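You operate a simulated robot arm through the tools that you are given. There is no shell and no other tool.

You run a simulated robot arm. Do the job below in one go: nothing can be reset, and whatever is moved stays where it is left.

## Task
Switch off press one and wipe the paste off its tray with the black pad.
Fine: power off first; put the pad back and push the tray in; touch no other control. What is to be rubbed or washed off counts as gone when no trace of it is left.

It is judged by the outcome, as a careful person would: the job done as asked, and still so three seconds after it is handed in. It fails if anything else is knocked over, pushed out of place, dropped, spilled or broken.

## Robot
A 6-joint arm with a two-finger parallel gripper, fixed in place. Base frame: the origin is at the foot of the arm, x ahead of it, y to its left, z up. Readings come in mm, rad, newtons and seconds.
With the tool pointing down near the work surface it reaches from about 360 to 880 mm from the base axis. Its first joint turns from -2.007 to 2.007 rad. Payload 3.43 kg.
Tool frame: the origin (TCP) lies between the finger pads and is the grasp point; the fingertips stand 34 mm ahead of it; z points along the fingers, y is the line along which they close. Largest opening 128 mm; finger width 24, thickness 12; the body of the gripper, 48 by 130 mm, starts 96 mm behind the TCP.
Orientation is that of the tool frame in the base frame, as a unit quaternion [x, y, z, w]. With the fingers straight down and closing along the base's y, the tool's x points along the base's -x, its y along +y and its z along -z.

## Interface
- The arm moves only by the tool arm_command. Its argument "commands" is a list of rows, each a list of 7 numbers: the finger opening in mm, from 0 to 128, then the shift along the base's x, y, z in mm, then the turn, a rotation vector about the base's x, y, z in degrees. In form: [[grip, dx, dy, dz, rx, ry, rz], ...]. A call has 1 to 20 rows; each row shifts and turns the commanded pose from where the row before left it. A row lasts 0.2 s, in which the tool goes at most 50 mm and 0.15 rad; a call with a longer step from one row to the next is refused whole, and so is a gripper value outside its range. A pose out of reach is approached as far as the arm can. The call stops where the force on the tool passes 40 N (or 10 N more than at its start, if that is more) or the arm is blocked; 0.2 s more then pass. Each finger travels about 108 mm/s and halts on what it meets, pressing with about 22 N; the grip force reading is that of the motor and also rises with nothing between the fingers. The clock runs only during rows and for 0.2 s after the last one: add rows that do not move to give the fingers time. The reply holds the time, the measured pose of the TCP, the force on the tool along the base axes, the opening and the grip force, in the units named above and with some noise, with the torque about the TCP (base axes, N m) and any sound that the robot's microphone picked up.
- Cameras (640 x 400 px; columns grow to the right, rows downward): "scene" is fixed at [49.2, -499.4, 1490.1]; the picture's right is [0.62, -0.78, 0.00], its down [-0.46, -0.36, -0.81] and it looks along [0.64, 0.51, -0.58] (base axes); focal length 298 px, centre (320, 200). "wrist" rides on the gripper at [76, -11, -160] in the tool frame; the picture's right is [0.15, 0.99, 0.00], its down [-0.88, 0.13, -0.46] and it looks along [-0.45, 0.07, 0.89] (tool axes); focal length 234 px, centre (320, 200). There is no depth. A picture from a camera that has moved, and an enlarged one, comes with that camera's place and axes in the base frame and with its lens.
- capture(camera): a new picture of that camera. No time passes.
- lift_body(by): slides the trunk up (or, below 0, down) by that many mm; the arm rides with it, the base frame stays. It gives what a move gives, with no picture.
- enlarge(camera, box): a new picture of the part [left, top, right, bottom] of that camera's present view, enlarged. No time passes.
- finish_job(): hands the job in; it is judged then, once.

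Places have to be worked out from the pictures, the camera data and where the tool is seen. Open the gripper and draw the arm clear of the work before you hand the job in, unless the task says otherwise.

The tools are called after "Request:" as a command line: name --pt "numbers of a row" for each row, then --argument value for the rest, lists and objects as JSON in quotes. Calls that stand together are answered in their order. arm_command: Moves the arm, as the interface text tells. Its arguments: {"type":"object","properties":{"commands":{"type":"array"}},"required":["commands"]} The other tools are called the same way: lift_body (by) slides the trunk up or down; capture (camera) takes a picture; enlarge (camera, box) takes an enlarged picture of a part of a camera's view; finish_job () hands the job in.

At the start:

```text
time: 0.0
tcp_pos: [223.9, 392.7, 1230.6]
ee_rot: [0.0, 1.0, -0.001, 0.0]
force: [0.8, -0.1, 0.2]
ft_torque: [-0.01, 0.02, -0.01]
grip_width: 128.0
grip_force: 0.0
trunk travel left (down, up): [-650.0, 140.0]
```

scene: 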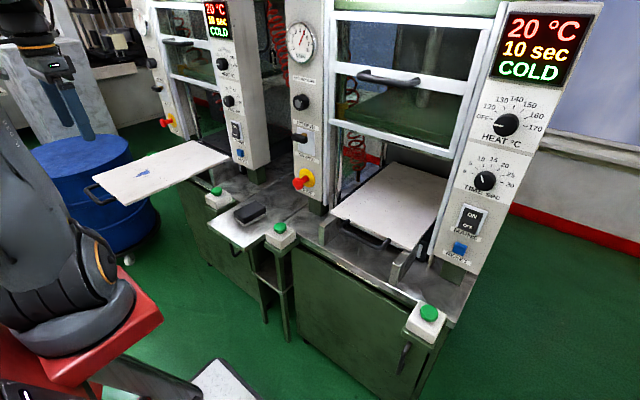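
wrist: 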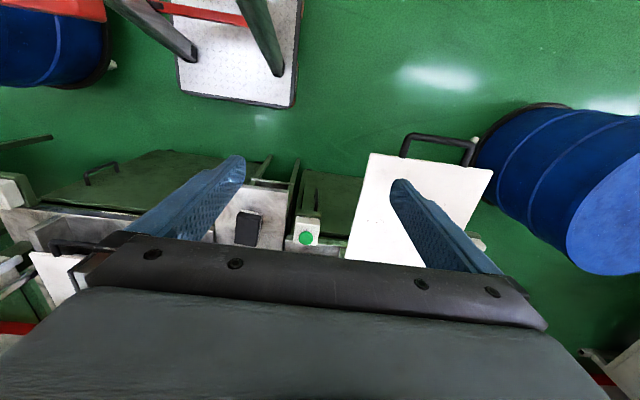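

I start by looking closely at the scene: two presses, one with its tray pulled out with a blue paste smear, and a black pad on a shelf between them. I'll enlarge several regions to identify which one is press one and its controls.

Request:
enlarge --camera "scene" --box '[80, 0, 300, 140]'

Request:
enlarge --camera "scene" --box '[80, 120, 300, 260]'

Request:
enlarge --camera "scene" --box '[270, 120, 490, 260]'

Request:
enlarge --camera "scene" --box '[420, 0, 640, 140]'

Request:
enlarge --camera "scene" --box '[400, 140, 620, 280]'

```text
2.86 times, centred on (190, 70) of scene
camera zoom: at [49.2, -499.4, 1490.1], right [0.62, -0.78, 0.0], down [-0.46, -0.36, -0.81], along [0.64, 0.51, -0.58], focal length 852 px, centre (691, 571)
```

zoom: 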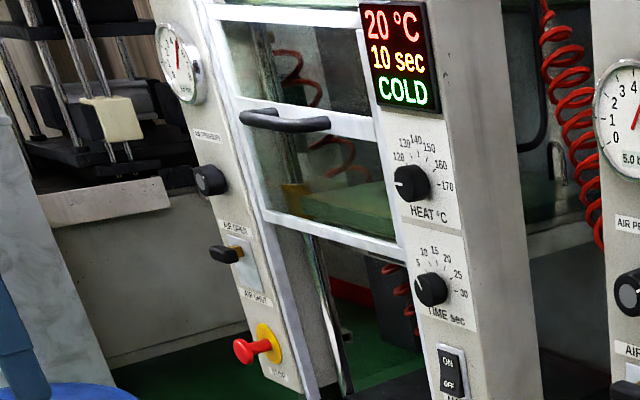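

```text
2.86 times, centred on (190, 190) of scene
camera zoom: at [49.2, -499.4, 1490.1], right [0.62, -0.78, 0.0], down [-0.46, -0.36, -0.81], along [0.64, 0.51, -0.58], focal length 852 px, centre (691, 229)
```

zoom: 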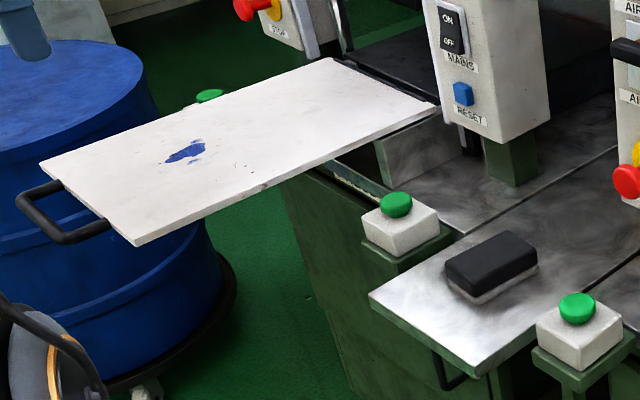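

```text
2.86 times, centred on (380, 190) of scene
camera zoom: at [49.2, -499.4, 1490.1], right [0.62, -0.78, 0.0], down [-0.46, -0.36, -0.81], along [0.64, 0.51, -0.58], focal length 852 px, centre (149, 229)
```

zoom: 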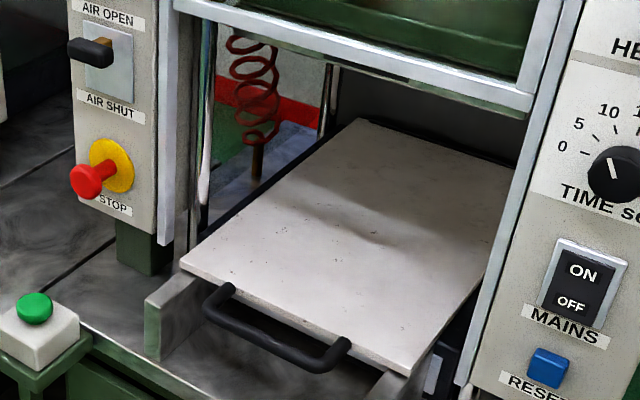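

```text
2.86 times, centred on (530, 70) of scene
camera zoom: at [49.2, -499.4, 1490.1], right [0.62, -0.78, 0.0], down [-0.46, -0.36, -0.81], along [0.64, 0.51, -0.58], focal length 852 px, centre (-280, 571)
```

zoom: 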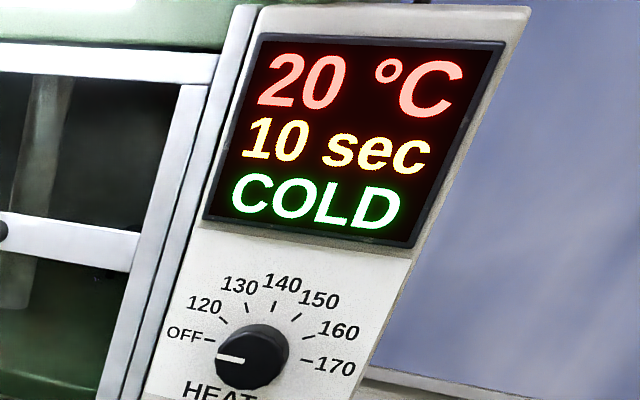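

```text
2.86 times, centred on (510, 210) of scene
camera zoom: at [49.2, -499.4, 1490.1], right [0.62, -0.78, 0.0], down [-0.46, -0.36, -0.81], along [0.64, 0.51, -0.58], focal length 852 px, centre (-223, 171)
```

zoom: 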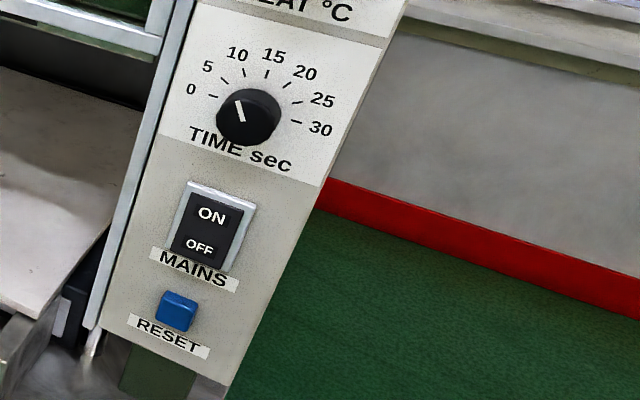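

The left press has the tray pulled out with a blue smear; the right one's tray is clean. I need to confirm the numbering and look at the left press front squarely, so I enlarge the upper parts of the scene and the current wrist view.

Request:
enlarge --camera "scene" --box '[200, 0, 290, 56]'

Request:
enlarge --camera "scene" --box '[200, 110, 300, 173]'

Request:
enlarge --camera "wrist" --box '[180, 120, 520, 280]'

Request:
enlarge --camera "scene" --box '[110, 130, 210, 193]'

```text
7.11 times, centred on (245, 28) of scene
camera zoom: at [49.2, -499.4, 1490.1], right [0.62, -0.78, 0.0], down [-0.46, -0.36, -0.81], along [0.64, 0.51, -0.58], focal length 2121 px, centre (853, 1423)
```

zoom: 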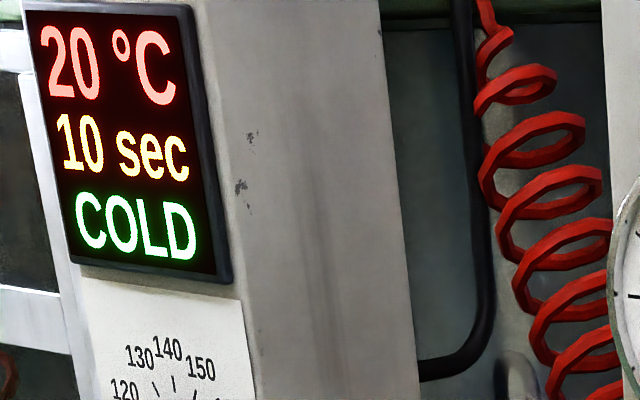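

```text
6.35 times, centred on (250, 142) of scene
camera zoom: at [49.2, -499.4, 1490.1], right [0.62, -0.78, 0.0], down [-0.46, -0.36, -0.81], along [0.64, 0.51, -0.58], focal length 1894 px, centre (764, 571)
```

zoom: 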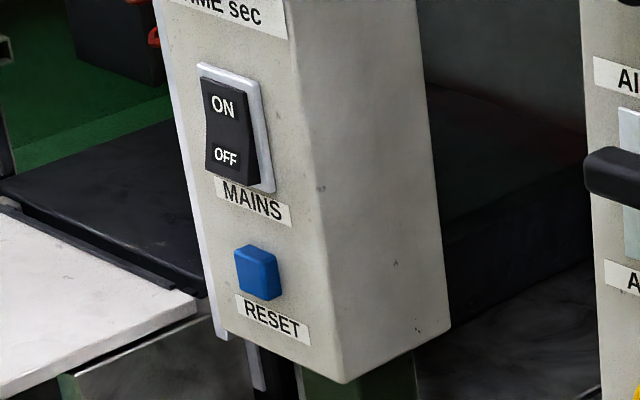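

```text
1.88 times, centred on (350, 200) of wrist
camera zoom: at [147.9, 382.2, 1390.4], right [-0.15, 0.99, 0.0], down [0.88, 0.13, 0.46], along [0.45, 0.07, -0.89], focal length 441 px, centre (264, 200)
```

zoom: 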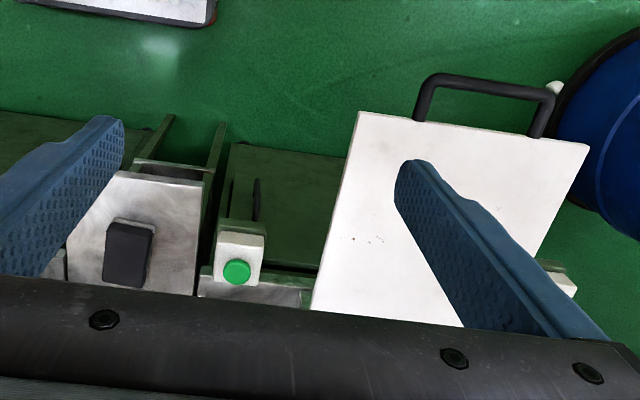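

```text
6.35 times, centred on (160, 162) of scene
camera zoom: at [49.2, -499.4, 1490.1], right [0.62, -0.78, 0.0], down [-0.46, -0.36, -0.81], along [0.64, 0.51, -0.58], focal length 1894 px, centre (1336, 444)
```

zoom: 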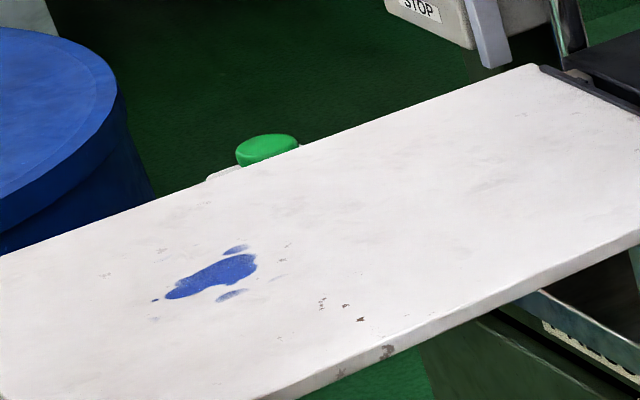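

Press one is the left one: its panel carries the MAINS rocker (currently ON, OFF half standing out) with RESET below. I'll tilt the gripper forward by 45° and move a little ahead, with fingers closing, so the wrist camera looks at this panel.

Request:
arm_command --pt "100 26 1.2 -16.7 0 -7.5 0" --pt "60 26 1.2 -16.7 0 -7.5 0" --pt "20 26 1.2 -16.7 0 -7.5 0" --pt "0 26 1.2 -16.7 0 -7.5 0" --pt "0 26 1.2 -16.7 0 -7.5 0" --pt "0 26 1.2 -16.7 0 -7.5 0" --pt "0 0 0 0 0 0 0"

Request:
capture --camera "wrist"

Request:
capture --camera "scene"

```text
time: 1.6
tcp_pos: [379.9, 399.8, 1132.4]
ee_rot: [0.001, 0.924, 0.0, 0.383]
force: [0.0, 0.0, 0.0]
ft_torque: [0.0, -0.04, 0.0]
grip_width: 0.1
grip_force: 22.0
trunk travel left (down, up): [-650.0, 140.0]
```

```text
taken
camera wrist: at [213.7, 390.6, 1190.7], right [-0.1, 0.99, -0.1], down [0.3, 0.13, 0.95], along [0.95, 0.07, -0.31], focal length 234 px, centre (320, 200)
```

wrist: 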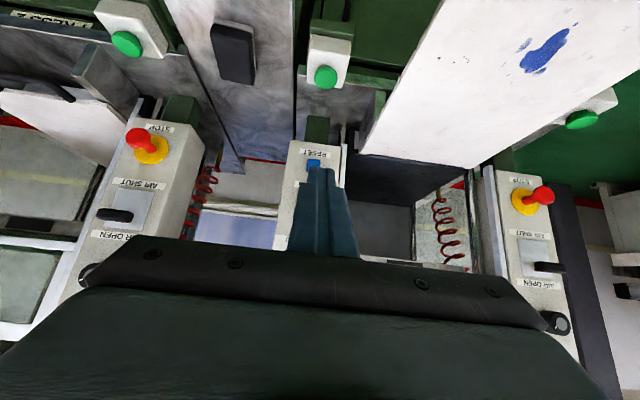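

```text
taken
```

scene: 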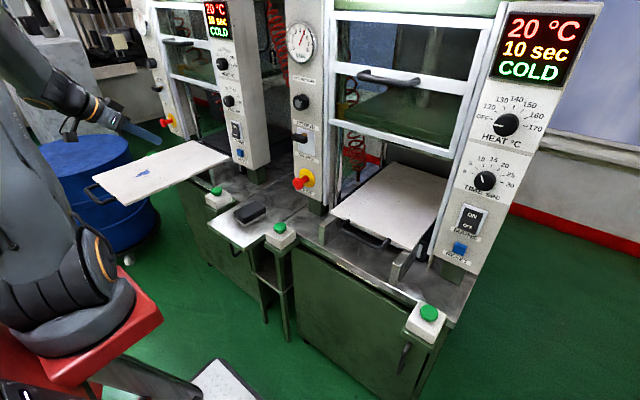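

The RESET button of the left press is visible just above the fingers (image is upside-down). I enlarge this view to read labels and place the switch.

Request:
enlarge --camera "wrist" --box '[0, 0, 120, 75]'

Request:
enlarge --camera "wrist" --box '[240, 110, 400, 210]'

Request:
enlarge --camera "wrist" --box '[500, 10, 600, 73]'

```text
5.33 times, centred on (60, 38) of wrist
camera zoom: at [213.7, 390.6, 1190.7], right [-0.1, 0.99, -0.1], down [0.3, 0.13, 0.95], along [0.95, 0.07, -0.31], focal length 1249 px, centre (1707, 1067)
```

zoom: 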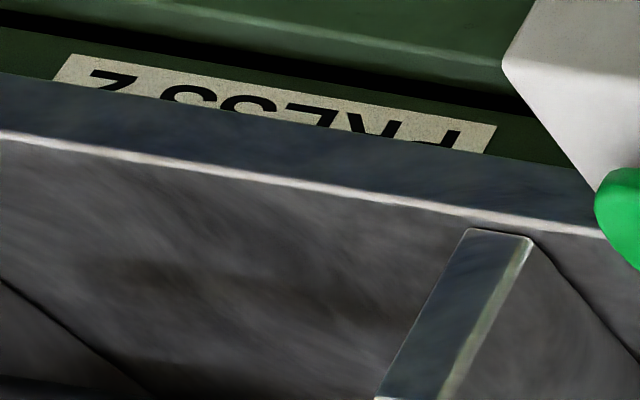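

```text
4.00 times, centred on (320, 160) of wrist
camera zoom: at [213.7, 390.6, 1190.7], right [-0.1, 0.99, -0.1], down [0.3, 0.13, 0.95], along [0.95, 0.07, -0.31], focal length 937 px, centre (320, 360)
```

zoom: 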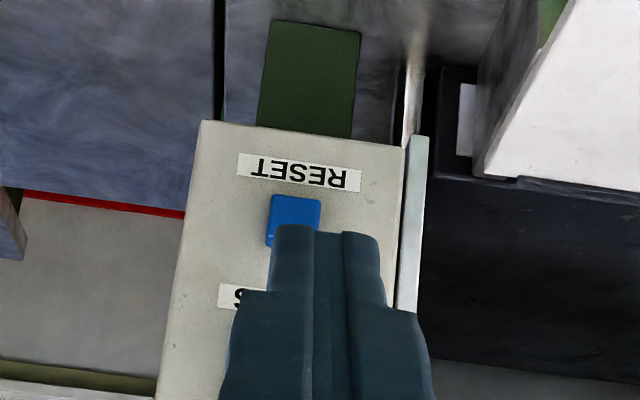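

```text
6.35 times, centred on (550, 42) of wrist
camera zoom: at [213.7, 390.6, 1190.7], right [-0.1, 0.99, -0.1], down [0.3, 0.13, 0.95], along [0.95, 0.07, -0.31], focal length 1487 px, centre (-1140, 1206)
```

zoom: 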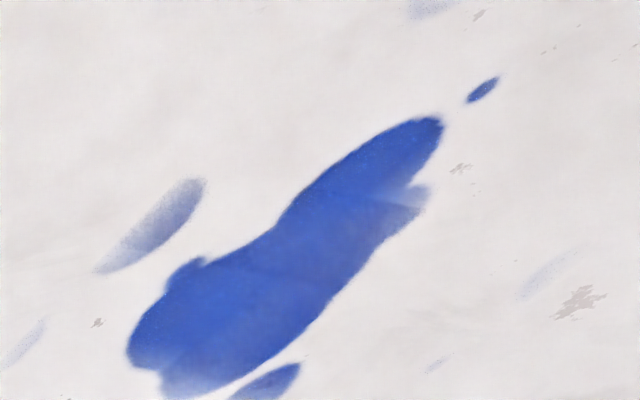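

The right machine is labelled "PRESS 2", so the left is press one. Triangulating gives the RESET face near (680, 402, 960) and the OFF half of the MAINS rocker near (674, 405, 1034). I level the tool toward +x and stop about 40 mm short of the rocker.

Request:
arm_command --pt "0 30 0.9 -12 0 -7.5 0" --pt "0 36 0.9 -16.5 0 -7.5 0" --pt "0 36 0.9 -17.5 0 -7.5 0" --pt "0 36 0.9 -17.5 0 -7.5 0" --pt "0 36 0.9 -17.5 0 -7.5 0" --pt "0 36 0.9 -17.5 0 -7.5 0" --pt "0 0 0 0 0 0 0" --pt "0 0 0 0 0 0 0"

Request:
capture --camera "wrist"

Request:
capture --camera "scene"

Request:
enlarge --camera "scene" --box '[180, 100, 280, 163]'

```text
time: 3.4
tcp_pos: [590.6, 403.1, 1031.6]
ee_rot: [0.001, 0.707, -0.001, 0.707]
force: [-0.6, 0.2, -1.3]
ft_torque: [-0.02, 0.03, 0.02]
grip_width: 0.0
grip_force: 21.9
trunk travel left (down, up): [-650.0, 140.0]
```

```text
taken
camera wrist: at [429.9, 393.7, 956.2], right [0.0, 0.99, -0.15], down [-0.46, 0.13, 0.88], along [0.89, 0.07, 0.45], focal length 234 px, centre (320, 200)
```

wrist: 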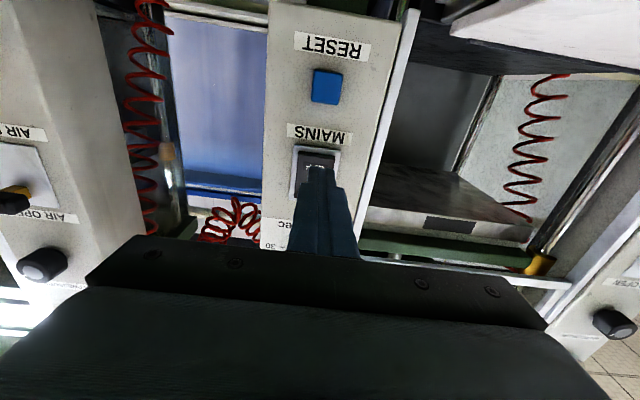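

```text
taken
```

scene: 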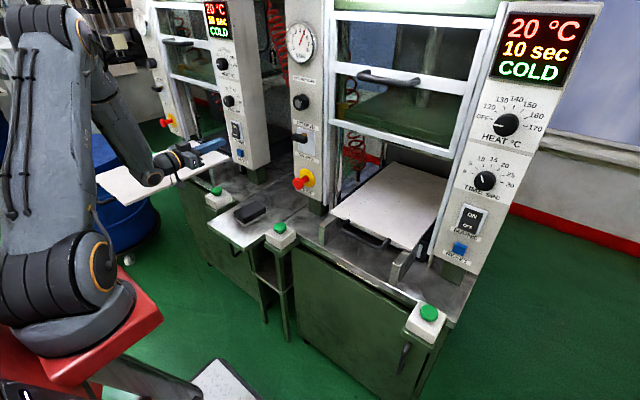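

```text
6.35 times, centred on (230, 132) of scene
camera zoom: at [49.2, -499.4, 1490.1], right [0.62, -0.78, 0.0], down [-0.46, -0.36, -0.81], along [0.64, 0.51, -0.58], focal length 1894 px, centre (891, 635)
```

zoom: 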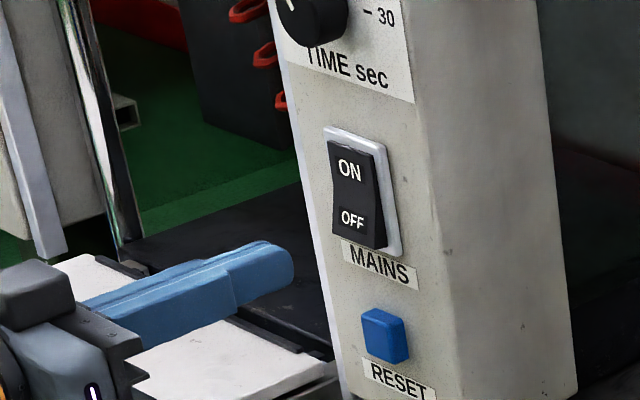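

The tool is level, ~40 mm short of the panel. I enlarge the wrist view to check lateral and vertical alignment with the OFF half.

Request:
enlarge --camera "wrist" --box '[260, 60, 400, 147]'

Request:
enlarge --camera "wrist" --box '[260, 120, 400, 207]'

```text
4.57 times, centred on (330, 104) of wrist
camera zoom: at [429.9, 393.7, 956.2], right [0.0, 0.99, -0.15], down [-0.46, 0.13, 0.88], along [0.89, 0.07, 0.45], focal length 1070 px, centre (274, 641)
```

zoom: 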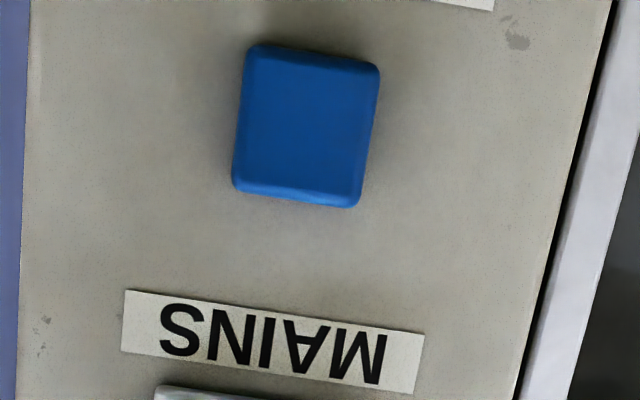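

```text
4.57 times, centred on (330, 164) of wrist
camera zoom: at [429.9, 393.7, 956.2], right [0.0, 0.99, -0.15], down [-0.46, 0.13, 0.88], along [0.89, 0.07, 0.45], focal length 1070 px, centre (274, 367)
```

zoom: 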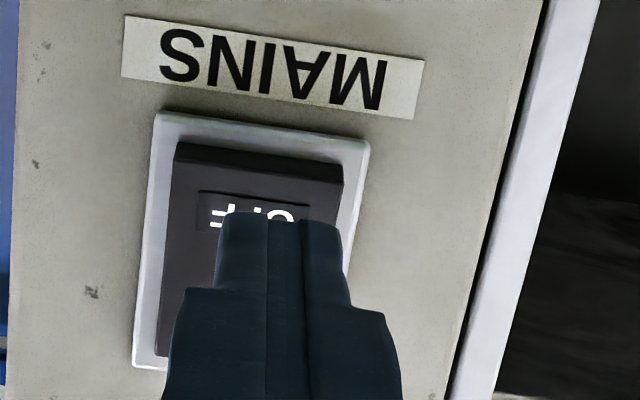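

The rocker's OFF half spans about z 1024–1052 at y≈402, face at x≈671. I shift up 2.5 mm and advance to just short of it, then creep in with small steps.

Request:
arm_command --pt "0 15 -0.5 2.5 0 0 0" --pt "0 15 0 0 0 0 0" --pt "0 10 0 0 0 0 0" --pt "0 0 0 0 0 0 0" --pt "0 2 0 0 0 0 0" --pt "0 2 0 0 0 0 0" --pt "0 2 0 0 0 0 0" --pt "0 2 0 0 0 0 0"

Request:
enlarge --camera "scene" --box '[180, 100, 280, 163]'

```text
time: 5.2
tcp_pos: [638.4, 405.3, 1034.5]
ee_rot: [0.0, 0.707, 0.0, 0.707]
force: [-0.4, 1.0, -1.0]
ft_torque: [-0.03, 0.0, 0.0]
grip_width: 0.0
grip_force: 21.8
trunk travel left (down, up): [-650.0, 140.0]
```

```text
6.35 times, centred on (230, 132) of scene
camera zoom: at [49.2, -499.4, 1490.1], right [0.62, -0.78, 0.0], down [-0.46, -0.36, -0.81], along [0.64, 0.51, -0.58], focal length 1894 px, centre (891, 635)
```

zoom: 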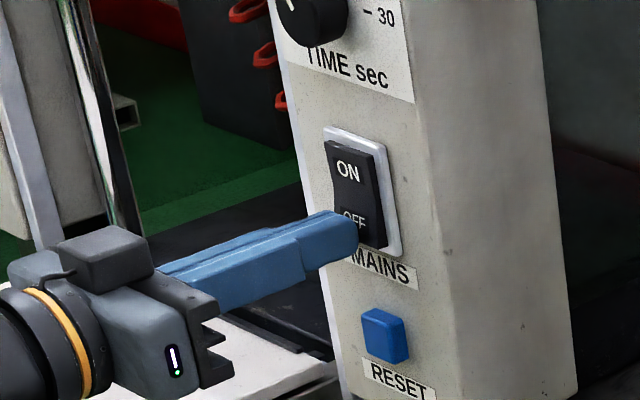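

The fingertips are at the OFF half and it may have begun to move (force still near zero). I keep creeping in by 2 mm steps.

Request:
arm_command --pt "0 2 0 0 0 0 0" --pt "0 2 0 0 0 0 0" --pt "0 0 0 0 0 0 0"

Request:
enlarge --camera "scene" --box '[180, 100, 280, 163]'

Request:
enlarge --camera "scene" --box '[180, 0, 280, 63]'

```text
time: 6.0
tcp_pos: [639.3, 405.1, 1034.6]
ee_rot: [0.0, 0.707, 0.0, 0.707]
force: [-19.5, -6.8, -0.6]
ft_torque: [0.18, -0.23, -0.21]
grip_width: 0.1
grip_force: 22.0
trunk travel left (down, up): [-650.0, 140.0]
```

```text
6.35 times, centred on (230, 132) of scene
camera zoom: at [49.2, -499.4, 1490.1], right [0.62, -0.78, 0.0], down [-0.46, -0.36, -0.81], along [0.64, 0.51, -0.58], focal length 1894 px, centre (891, 635)
```

zoom: 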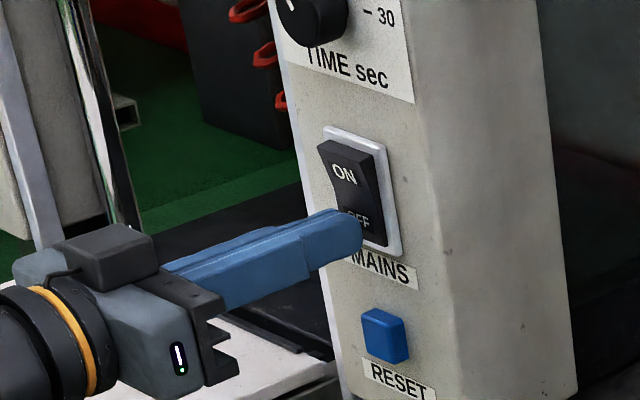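

```text
6.35 times, centred on (230, 32) of scene
camera zoom: at [49.2, -499.4, 1490.1], right [0.62, -0.78, 0.0], down [-0.46, -0.36, -0.81], along [0.64, 0.51, -0.58], focal length 1894 px, centre (891, 1270)
```

zoom: 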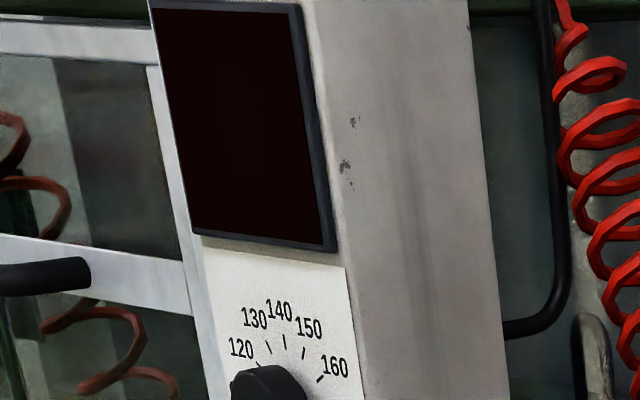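

The display went dark and the rocker is flipped to OFF. I retract straight back from the panel before going for the pad.

Request:
arm_command --pt "0 -10 0 0 0 0 0" --pt "0 -30 0 0 0 0 0" --pt "0 -35 0 0 0 0 0" --pt "0 -35 0 0 0 0 0" --pt "0 -35 0 0 0 0 0" --pt "0 0 0 0 0 0 0"

Request:
enlarge --camera "scene" --box '[180, 100, 280, 163]'

Request:
capture --camera "wrist"

```text
time: 7.4
tcp_pos: [495.6, 404.3, 1034.4]
ee_rot: [0.0, 0.707, 0.0, 0.707]
force: [-0.2, -0.1, -0.1]
ft_torque: [-0.04, 0.01, 0.02]
grip_width: 0.0
grip_force: 22.5
trunk travel left (down, up): [-650.0, 140.0]
```

```text
6.35 times, centred on (230, 132) of scene
camera zoom: at [49.2, -499.4, 1490.1], right [0.62, -0.78, 0.0], down [-0.46, -0.36, -0.81], along [0.64, 0.51, -0.58], focal length 1894 px, centre (891, 635)
```

zoom: 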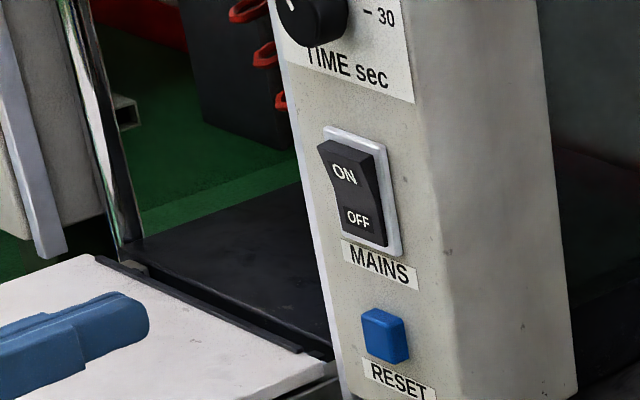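

```text
taken
camera wrist: at [335.9, 394.1, 959.2], right [0.0, 0.99, -0.15], down [-0.46, 0.13, 0.88], along [0.89, 0.07, 0.45], focal length 234 px, centre (320, 200)
```

wrist: 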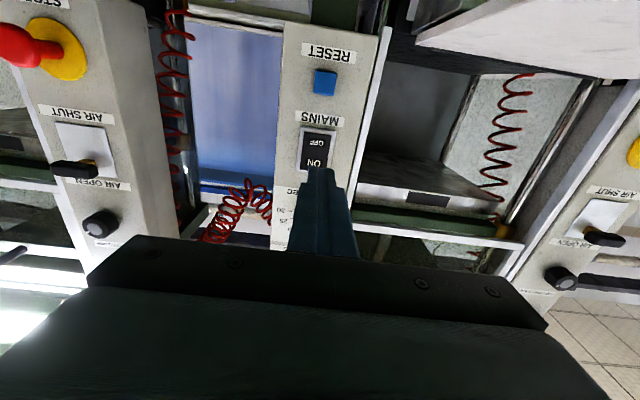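

The rocker stays OFF. Now I turn the tool back to pointing down while moving up and toward the pad, opening the fingers for a view of it.

Request:
arm_command --pt "20 -5 -8.75 8 0 7.5 0" --pt "40 -5 -8.75 8 0 7.5 0" --pt "60 -5 -8.75 8 0 7.5 0" --pt "80 -5 -8.75 8 0 7.5 0" --pt "100 -5 -8.75 8 0 7.5 0" --pt "128 -5 -8.75 8 0 7.5 0" --pt "128 -5 -8.75 6 0 7.5 0" --pt "128 -5 -8.75 6 0 7.5 0" --pt "128 -5 -8.75 6 0 7.5 0" --pt "128 -5 -8.75 6 0 7.5 0" --pt "128 -5 -8.75 0 0 7.5 0" --pt "128 -5 -8.75 0 0 7.5 0" --pt "128 0 0 0 0 0 0" --pt "128 0 0 0 0 0 0"

Request:
capture --camera "wrist"

Request:
capture --camera "scene"

```text
time: 10.4
tcp_pos: [435.7, 299.6, 1106.9]
ee_rot: [0.0, 1.0, 0.0, 0.0]
force: [-0.2, -0.8, -0.7]
ft_torque: [0.02, -0.01, 0.0]
grip_width: 128.1
grip_force: 0.1
trunk travel left (down, up): [-650.0, 140.0]
```

```text
taken
camera wrist: at [360.2, 289.0, 1267.1], right [-0.15, 0.99, 0.0], down [0.88, 0.13, 0.46], along [0.45, 0.07, -0.89], focal length 234 px, centre (320, 200)
```

wrist: 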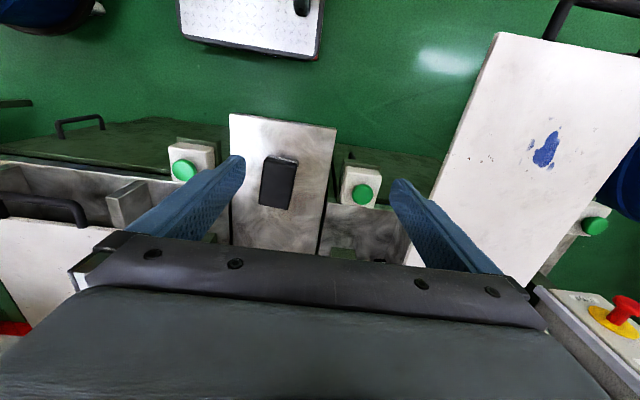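

```text
taken
```

scene: 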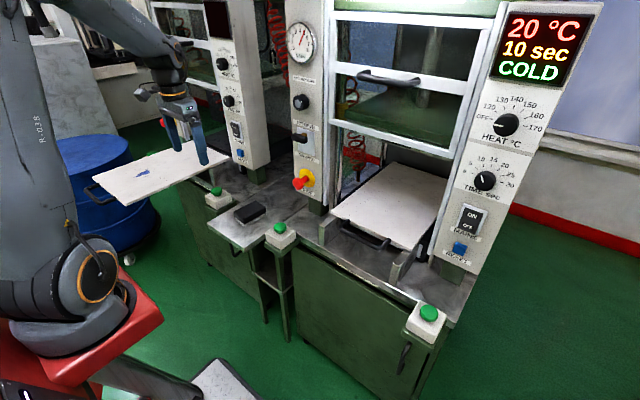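

Good view of both the pad and the whole tray. I enlarge both to place the pad precisely and to map all of the paste traces.

Request:
enlarge --camera "wrist" --box '[220, 110, 350, 191]'

Request:
enlarge --camera "wrist" --box '[230, 140, 320, 221]'

Request:
enlarge --camera "wrist" --box '[480, 90, 620, 177]'

Request:
enlarge --camera "scene" --box '[205, 180, 305, 243]'

```text
4.92 times, centred on (285, 150) of wrist
camera zoom: at [360.2, 289.0, 1267.1], right [-0.15, 0.99, 0.0], down [0.88, 0.13, 0.46], along [0.45, 0.07, -0.89], focal length 1153 px, centre (492, 444)
```

zoom: 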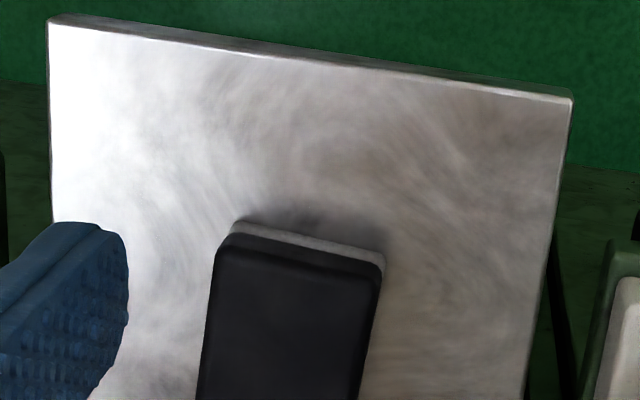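

```text
4.94 times, centred on (275, 180) of wrist
camera zoom: at [360.2, 289.0, 1267.1], right [-0.15, 0.99, 0.0], down [0.88, 0.13, 0.46], along [0.45, 0.07, -0.89], focal length 1156 px, centre (542, 296)
```

zoom: 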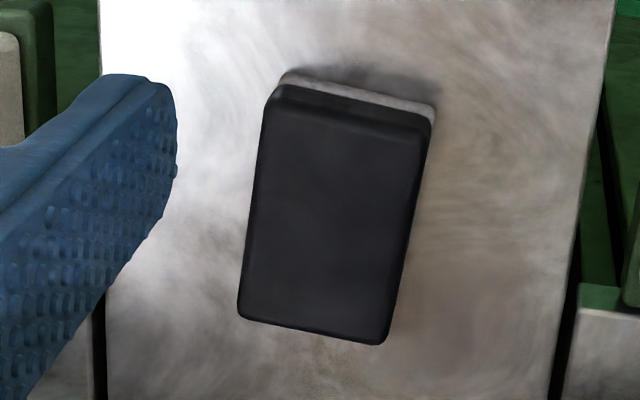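

```text
4.57 times, centred on (550, 134) of wrist
camera zoom: at [360.2, 289.0, 1267.1], right [-0.15, 0.99, 0.0], down [0.88, 0.13, 0.46], along [0.45, 0.07, -0.89], focal length 1070 px, centre (-731, 504)
```

zoom: 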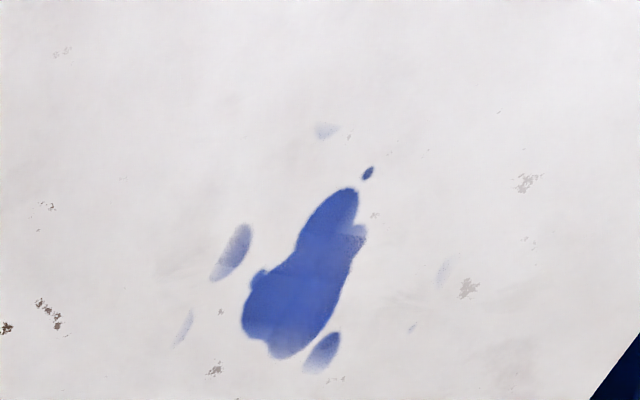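

```text
6.35 times, centred on (255, 212) of scene
camera zoom: at [49.2, -499.4, 1490.1], right [0.62, -0.78, 0.0], down [-0.46, -0.36, -0.81], along [0.64, 0.51, -0.58], focal length 1894 px, centre (733, 127)
```

zoom: 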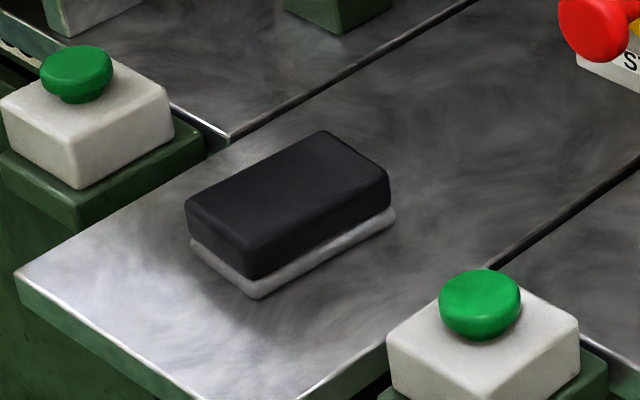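

The pad is a black block with a light felt sole, about 104 × 60 mm, centred near (559, 233), yawed about −5°, top at z≈831 and shelf at z≈796. I move over it with a −5° yaw and the fingers at 95 mm, then re-check from above.

Request:
arm_command --pt "110 24.8 -13.3 -25 0 0 -5" --pt "95 24.8 -13.3 -28 0 0 0" --pt "95 24.8 -13.3 -28 0 0 0" --pt "95 24.8 -13.3 -28 0 0 0" --pt "95 24.8 -13.3 -28 0 0 0" --pt "95 0 0 0 0 0 0" --pt "95 0 0 0 0 0 0"

Request:
capture --camera "wrist"

Request:
enlarge --camera "scene" --box '[180, 120, 340, 220]'

```text
time: 12.0
tcp_pos: [562.3, 233.2, 968.9]
ee_rot: [0.044, 0.999, 0.0, 0.0]
force: [-0.3, 0.6, 0.8]
ft_torque: [0.01, 0.0, -0.01]
grip_width: 95.3
grip_force: 0.1
trunk travel left (down, up): [-650.0, 140.0]
```

```text
taken
camera wrist: at [486.3, 229.5, 1130.5], right [-0.06, 1.0, 0.0], down [0.89, 0.05, 0.46], along [0.46, 0.03, -0.89], focal length 234 px, centre (320, 200)
```

wrist: 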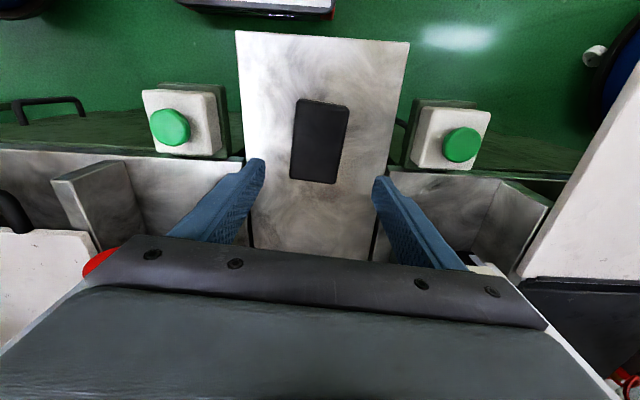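

```text
4.00 times, centred on (260, 170) of scene
camera zoom: at [49.2, -499.4, 1490.1], right [0.62, -0.78, 0.0], down [-0.46, -0.36, -0.81], along [0.64, 0.51, -0.58], focal length 1193 px, centre (560, 320)
```

zoom: 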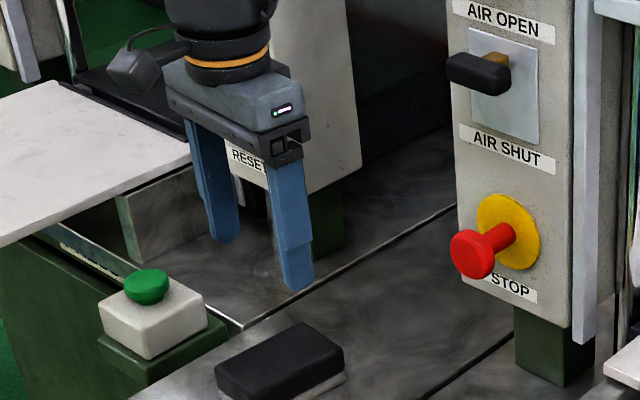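

Pad centre re-measured at (559.4, 232.6), consistent with before. I descend so the fingertips stop around 10 mm above the shelf, straddling the black body.

Request:
arm_command --pt "95 -2.5 -0.5 -35 0 0 0" --pt "95 0 0 -35 0 0 0" --pt "95 0 0 -30 0 0 0" --pt "95 0 0 -15 0 0 0" --pt "95 0 0 -8 0 0 0" --pt "95 0 0 -5 0 0 0" --pt "95 0 0 0 0 0 0"

Request:
capture --camera "wrist"

Request:
enlarge --camera "scene" --box '[190, 160, 310, 235]'

```text
time: 13.6
tcp_pos: [558.2, 232.4, 842.0]
ee_rot: [0.044, 0.999, 0.001, -0.001]
force: [0.7, -0.9, 0.4]
ft_torque: [-0.01, 0.0, -0.01]
grip_width: 94.8
grip_force: 0.1
trunk travel left (down, up): [-650.0, 140.0]
```

```text
taken
camera wrist: at [482.1, 228.2, 1001.6], right [-0.06, 1.0, 0.0], down [0.89, 0.05, 0.46], along [0.45, 0.03, -0.89], focal length 234 px, centre (320, 200)
```

wrist: 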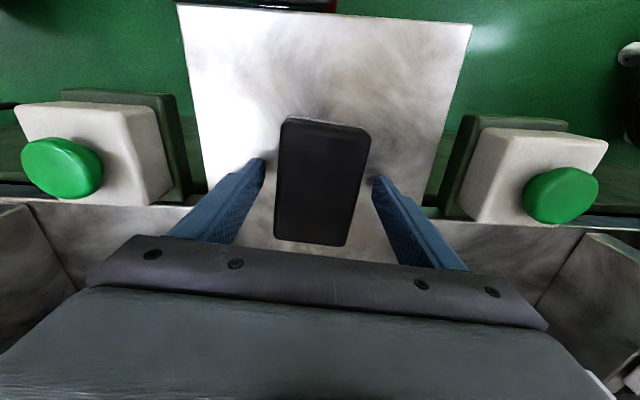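

```text
5.33 times, centred on (250, 198) of scene
camera zoom: at [49.2, -499.4, 1490.1], right [0.62, -0.78, 0.0], down [-0.46, -0.36, -0.81], along [0.64, 0.51, -0.58], focal length 1591 px, centre (693, 213)
```

zoom: 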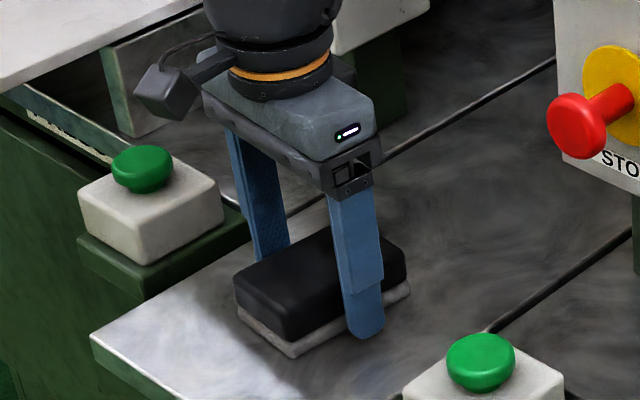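

Fingers straddle the pad near its middle. I go 2 mm lower and close on it.

Request:
arm_command --pt "95 0.5 0 -2 0 0 0" --pt "70 0 0 0 0 0 0" --pt "50 0 0 0 0 0 0" --pt "40 0 0 0 0 0 0" --pt "40 0 0 0 0 0 0" --pt "40 0 0 0 0 0 0"

Request:
capture --camera "wrist"

Request:
enlarge --camera "scene" --box '[190, 160, 310, 235]'

```text
time: 15.0
tcp_pos: [559.9, 231.0, 840.3]
ee_rot: [0.044, 0.999, 0.001, 0.0]
force: [0.0, 0.3, -0.3]
ft_torque: [0.0, 0.0, 0.01]
grip_width: 64.3
grip_force: 21.8
trunk travel left (down, up): [-650.0, 140.0]
```

```text
taken
camera wrist: at [482.9, 228.5, 1000.0], right [-0.06, 1.0, 0.0], down [0.89, 0.05, 0.46], along [0.45, 0.03, -0.89], focal length 234 px, centre (320, 200)
```

wrist: 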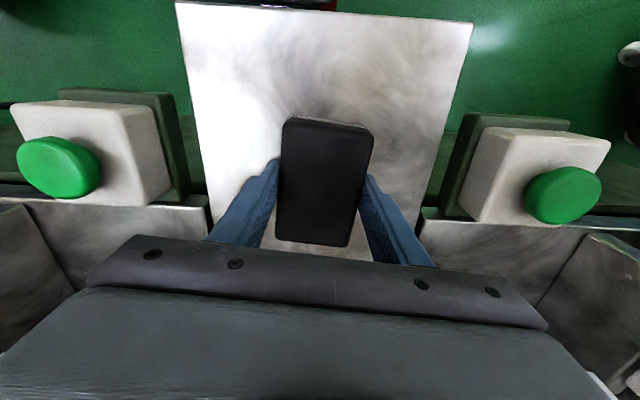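

```text
5.33 times, centred on (250, 198) of scene
camera zoom: at [49.2, -499.4, 1490.1], right [0.62, -0.78, 0.0], down [-0.46, -0.36, -0.81], along [0.64, 0.51, -0.58], focal length 1591 px, centre (693, 213)
```

zoom: 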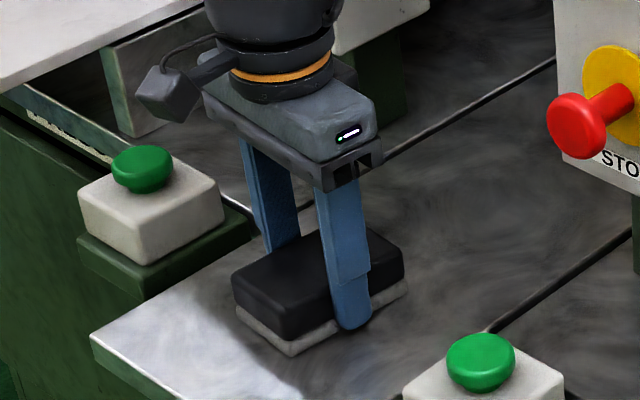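

The pad is held (64 mm width). I lift it straight up 40 mm first and check that it comes along.

Request:
arm_command --pt "40 0 0 10 0 0 0" --pt "40 0 0 30 0 0 0" --pt "40 0 0 40 0 0 0" --pt "40 0 0 40 0 0 0" --pt "40 0 0 40 0 0 0" --pt "40 0 0 0 0 0 0"

Request:
capture --camera "wrist"

Request:
enlarge --camera "scene" --box '[190, 130, 310, 205]'

```text
time: 16.4
tcp_pos: [557.6, 232.2, 1000.1]
ee_rot: [0.043, 0.999, 0.0, 0.0]
force: [-0.2, 0.2, -0.4]
ft_torque: [0.01, -0.02, 0.01]
grip_width: 64.6
grip_force: 22.1
trunk travel left (down, up): [-650.0, 140.0]
```

```text
taken
camera wrist: at [482.3, 228.7, 1159.7], right [-0.06, 1.0, 0.0], down [0.89, 0.05, 0.46], along [0.45, 0.03, -0.89], focal length 234 px, centre (320, 200)
```

wrist: 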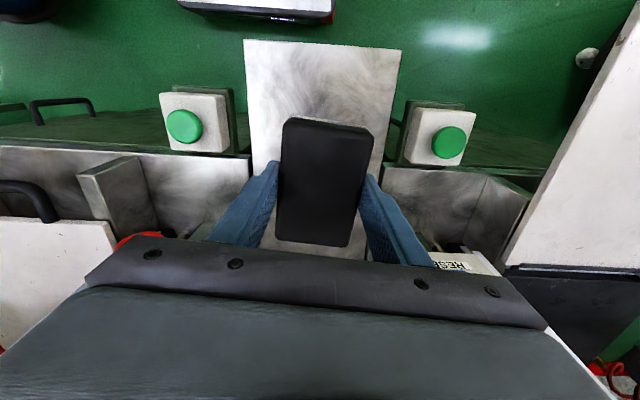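

```text
5.33 times, centred on (250, 168) of scene
camera zoom: at [49.2, -499.4, 1490.1], right [0.62, -0.78, 0.0], down [-0.46, -0.36, -0.81], along [0.64, 0.51, -0.58], focal length 1591 px, centre (693, 373)
```

zoom: 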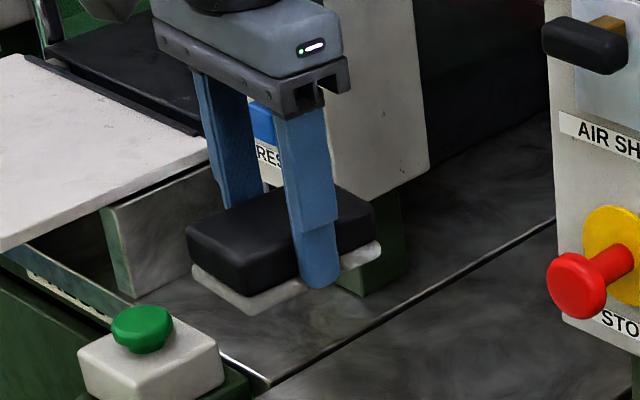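

Pad lifted cleanly. I carry it toward the tray, staying high, and stop beside the paste to map all traces from a closer view.

Request:
arm_command --pt "40 -20 20 5 0 0 0" --pt "40 -20 38 5 0 0 0" --pt "40 -20 38 5 0 0 0" --pt "40 -20 38 5 0 0 0" --pt "40 -20 38 5 0 0 0" --pt "40 -20 38 5 0 0 0" --pt "40 -20 38 0 0 0 0" --pt "40 -19 39 0 0 0 0" --pt "40 0 0 0 0 0 0"

Request:
capture --camera "wrist"

Request:
enlarge --camera "wrist" --box '[370, 60, 530, 180]'

Request:
capture --camera "scene"

```text
time: 18.4
tcp_pos: [398.2, 518.2, 1030.8]
ee_rot: [0.044, 0.999, -0.001, -0.001]
force: [0.6, -1.0, -0.9]
ft_torque: [0.0, 0.03, -0.05]
grip_width: 64.7
grip_force: 22.6
trunk travel left (down, up): [-650.0, 140.0]
```

```text
taken
camera wrist: at [322.0, 515.1, 1189.9], right [-0.06, 1.0, 0.0], down [0.89, 0.05, 0.46], along [0.46, 0.03, -0.89], focal length 234 px, centre (320, 200)
```

wrist: 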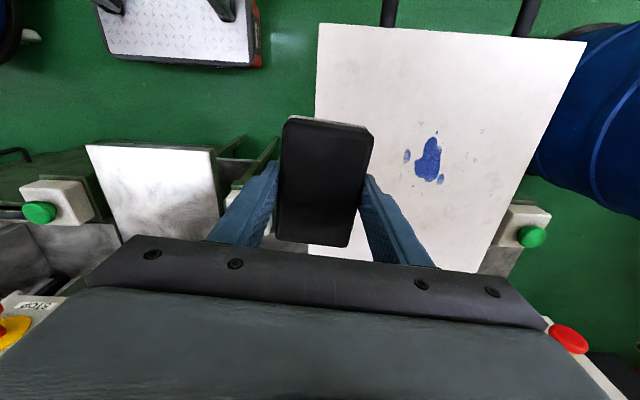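

```text
3.33 times, centred on (450, 120) of wrist
camera zoom: at [322.0, 515.1, 1189.9], right [-0.06, 1.0, 0.0], down [0.89, 0.05, 0.46], along [0.46, 0.03, -0.89], focal length 781 px, centre (-113, 467)
```

zoom: 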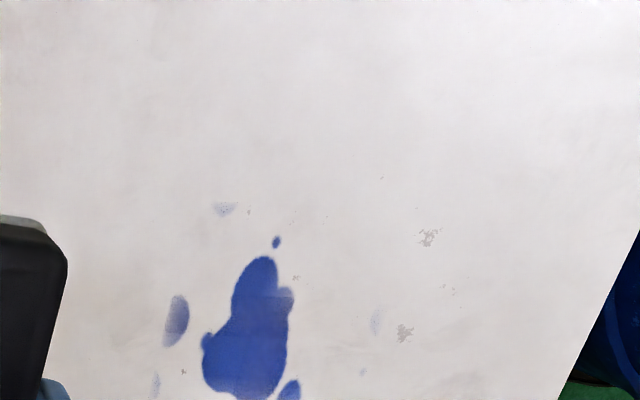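

```text
taken
```

scene: 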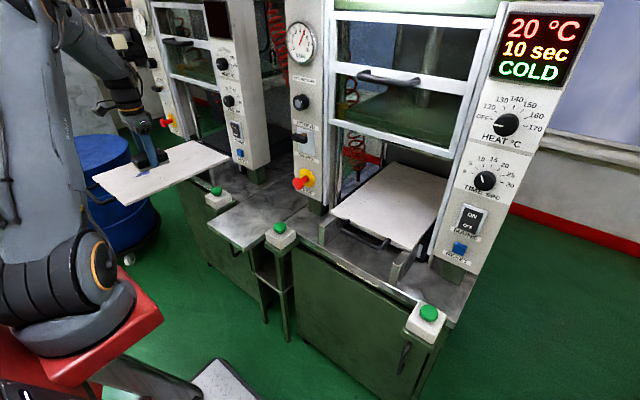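

Traces span about x 355–440, y 630–720 on the tray (surface z≈890). I check the rest of the tray surface, below this crop, for more traces.

Request:
enlarge --camera "wrist" --box '[380, 130, 540, 250]'

Request:
enlarge --camera "wrist" --box '[310, 20, 430, 130]'

Request:
enlarge --camera "scene" --box '[85, 130, 235, 224]'

```text
3.33 times, centred on (460, 190) of wrist
camera zoom: at [322.0, 515.1, 1189.9], right [-0.06, 1.0, 0.0], down [0.89, 0.05, 0.46], along [0.46, 0.03, -0.89], focal length 781 px, centre (-147, 233)
```

zoom: 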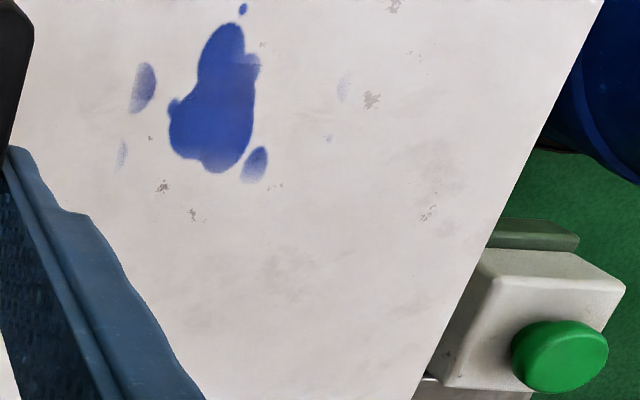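

```text
3.64 times, centred on (370, 75) of wrist
camera zoom: at [322.0, 515.1, 1189.9], right [-0.06, 1.0, 0.0], down [0.89, 0.05, 0.46], along [0.46, 0.03, -0.89], focal length 852 px, centre (138, 654)
```

zoom: 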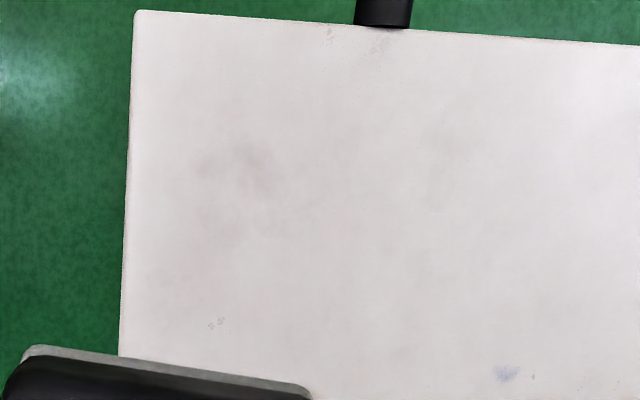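

```text
4.26 times, centred on (160, 177) of scene
camera zoom: at [49.2, -499.4, 1490.1], right [0.62, -0.78, 0.0], down [-0.46, -0.36, -0.81], along [0.64, 0.51, -0.58], focal length 1269 px, centre (1001, 298)
```

zoom: 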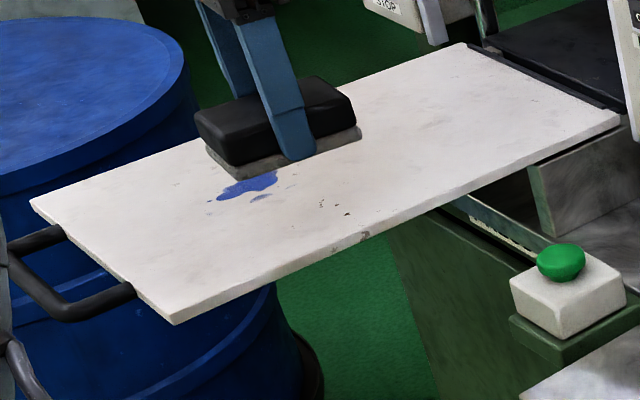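

All traces are within x 355–440, y 630–720. I lower the pad over clean tray at about (398, 598) and creep down to find contact.

Request:
arm_command --pt "40 0 30 -15 0 0 0" --pt "40 -2 30 -25 0 0 0" --pt "40 0 18 -30 0 0 0" --pt "40 0 0 -15 0 0 0" --pt "40 0 0 -5 0 0 0" --pt "40 0 0 -2 0 0 0" --pt "40 0 0 -1 0 0 0" --pt "40 0 0 -1 0 0 0" --pt "40 0 0 0 0 0 0"

Request:
capture --camera "wrist"

Request:
enlarge --camera "scene" --box '[85, 130, 235, 224]'

```text
time: 20.4
tcp_pos: [397.8, 596.8, 936.7]
ee_rot: [0.044, 0.999, 0.001, 0.001]
force: [1.6, -3.4, 29.5]
ft_torque: [-0.25, 0.01, -0.07]
grip_width: 64.7
grip_force: 22.2
trunk travel left (down, up): [-650.0, 140.0]
```

```text
taken
camera wrist: at [321.7, 592.8, 1096.4], right [-0.06, 1.0, 0.0], down [0.89, 0.05, 0.46], along [0.46, 0.03, -0.89], focal length 234 px, centre (320, 200)
```

wrist: 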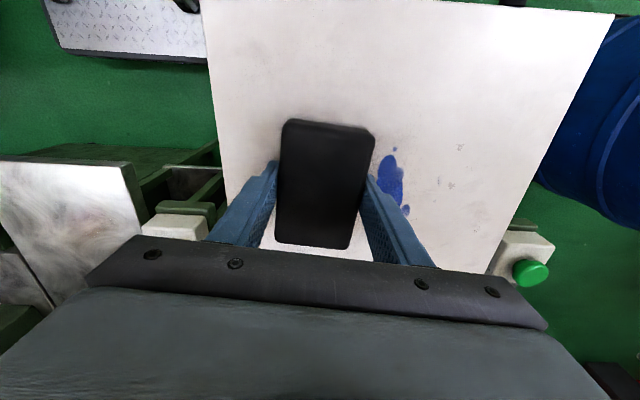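

```text
4.26 times, centred on (160, 177) of scene
camera zoom: at [49.2, -499.4, 1490.1], right [0.62, -0.78, 0.0], down [-0.46, -0.36, -0.81], along [0.64, 0.51, -0.58], focal length 1269 px, centre (1001, 298)
```

zoom: 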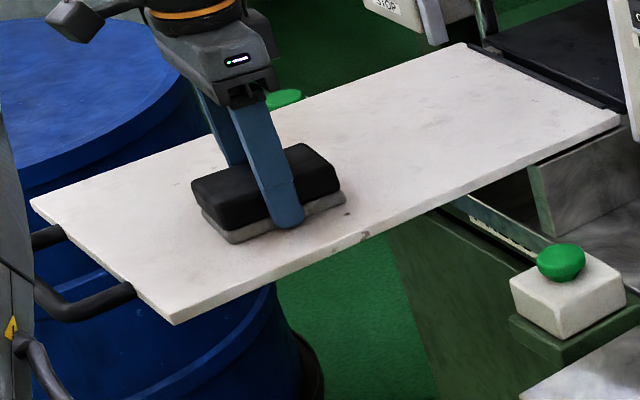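

Contact made with ~29 N — firmer than I want. I ease up by 1.2 mm and read the force before rubbing.

Request:
arm_command --pt "40 0 0 1.2 0 0 0" --pt "40 0 0 0 0 0 0"

```text
time: 21.0
tcp_pos: [397.4, 596.4, 936.9]
ee_rot: [0.044, 0.999, 0.001, 0.001]
force: [6.8, 4.6, 17.3]
ft_torque: [0.32, -0.46, 0.02]
grip_width: 64.8
grip_force: 21.7
trunk travel left (down, up): [-650.0, 140.0]
```

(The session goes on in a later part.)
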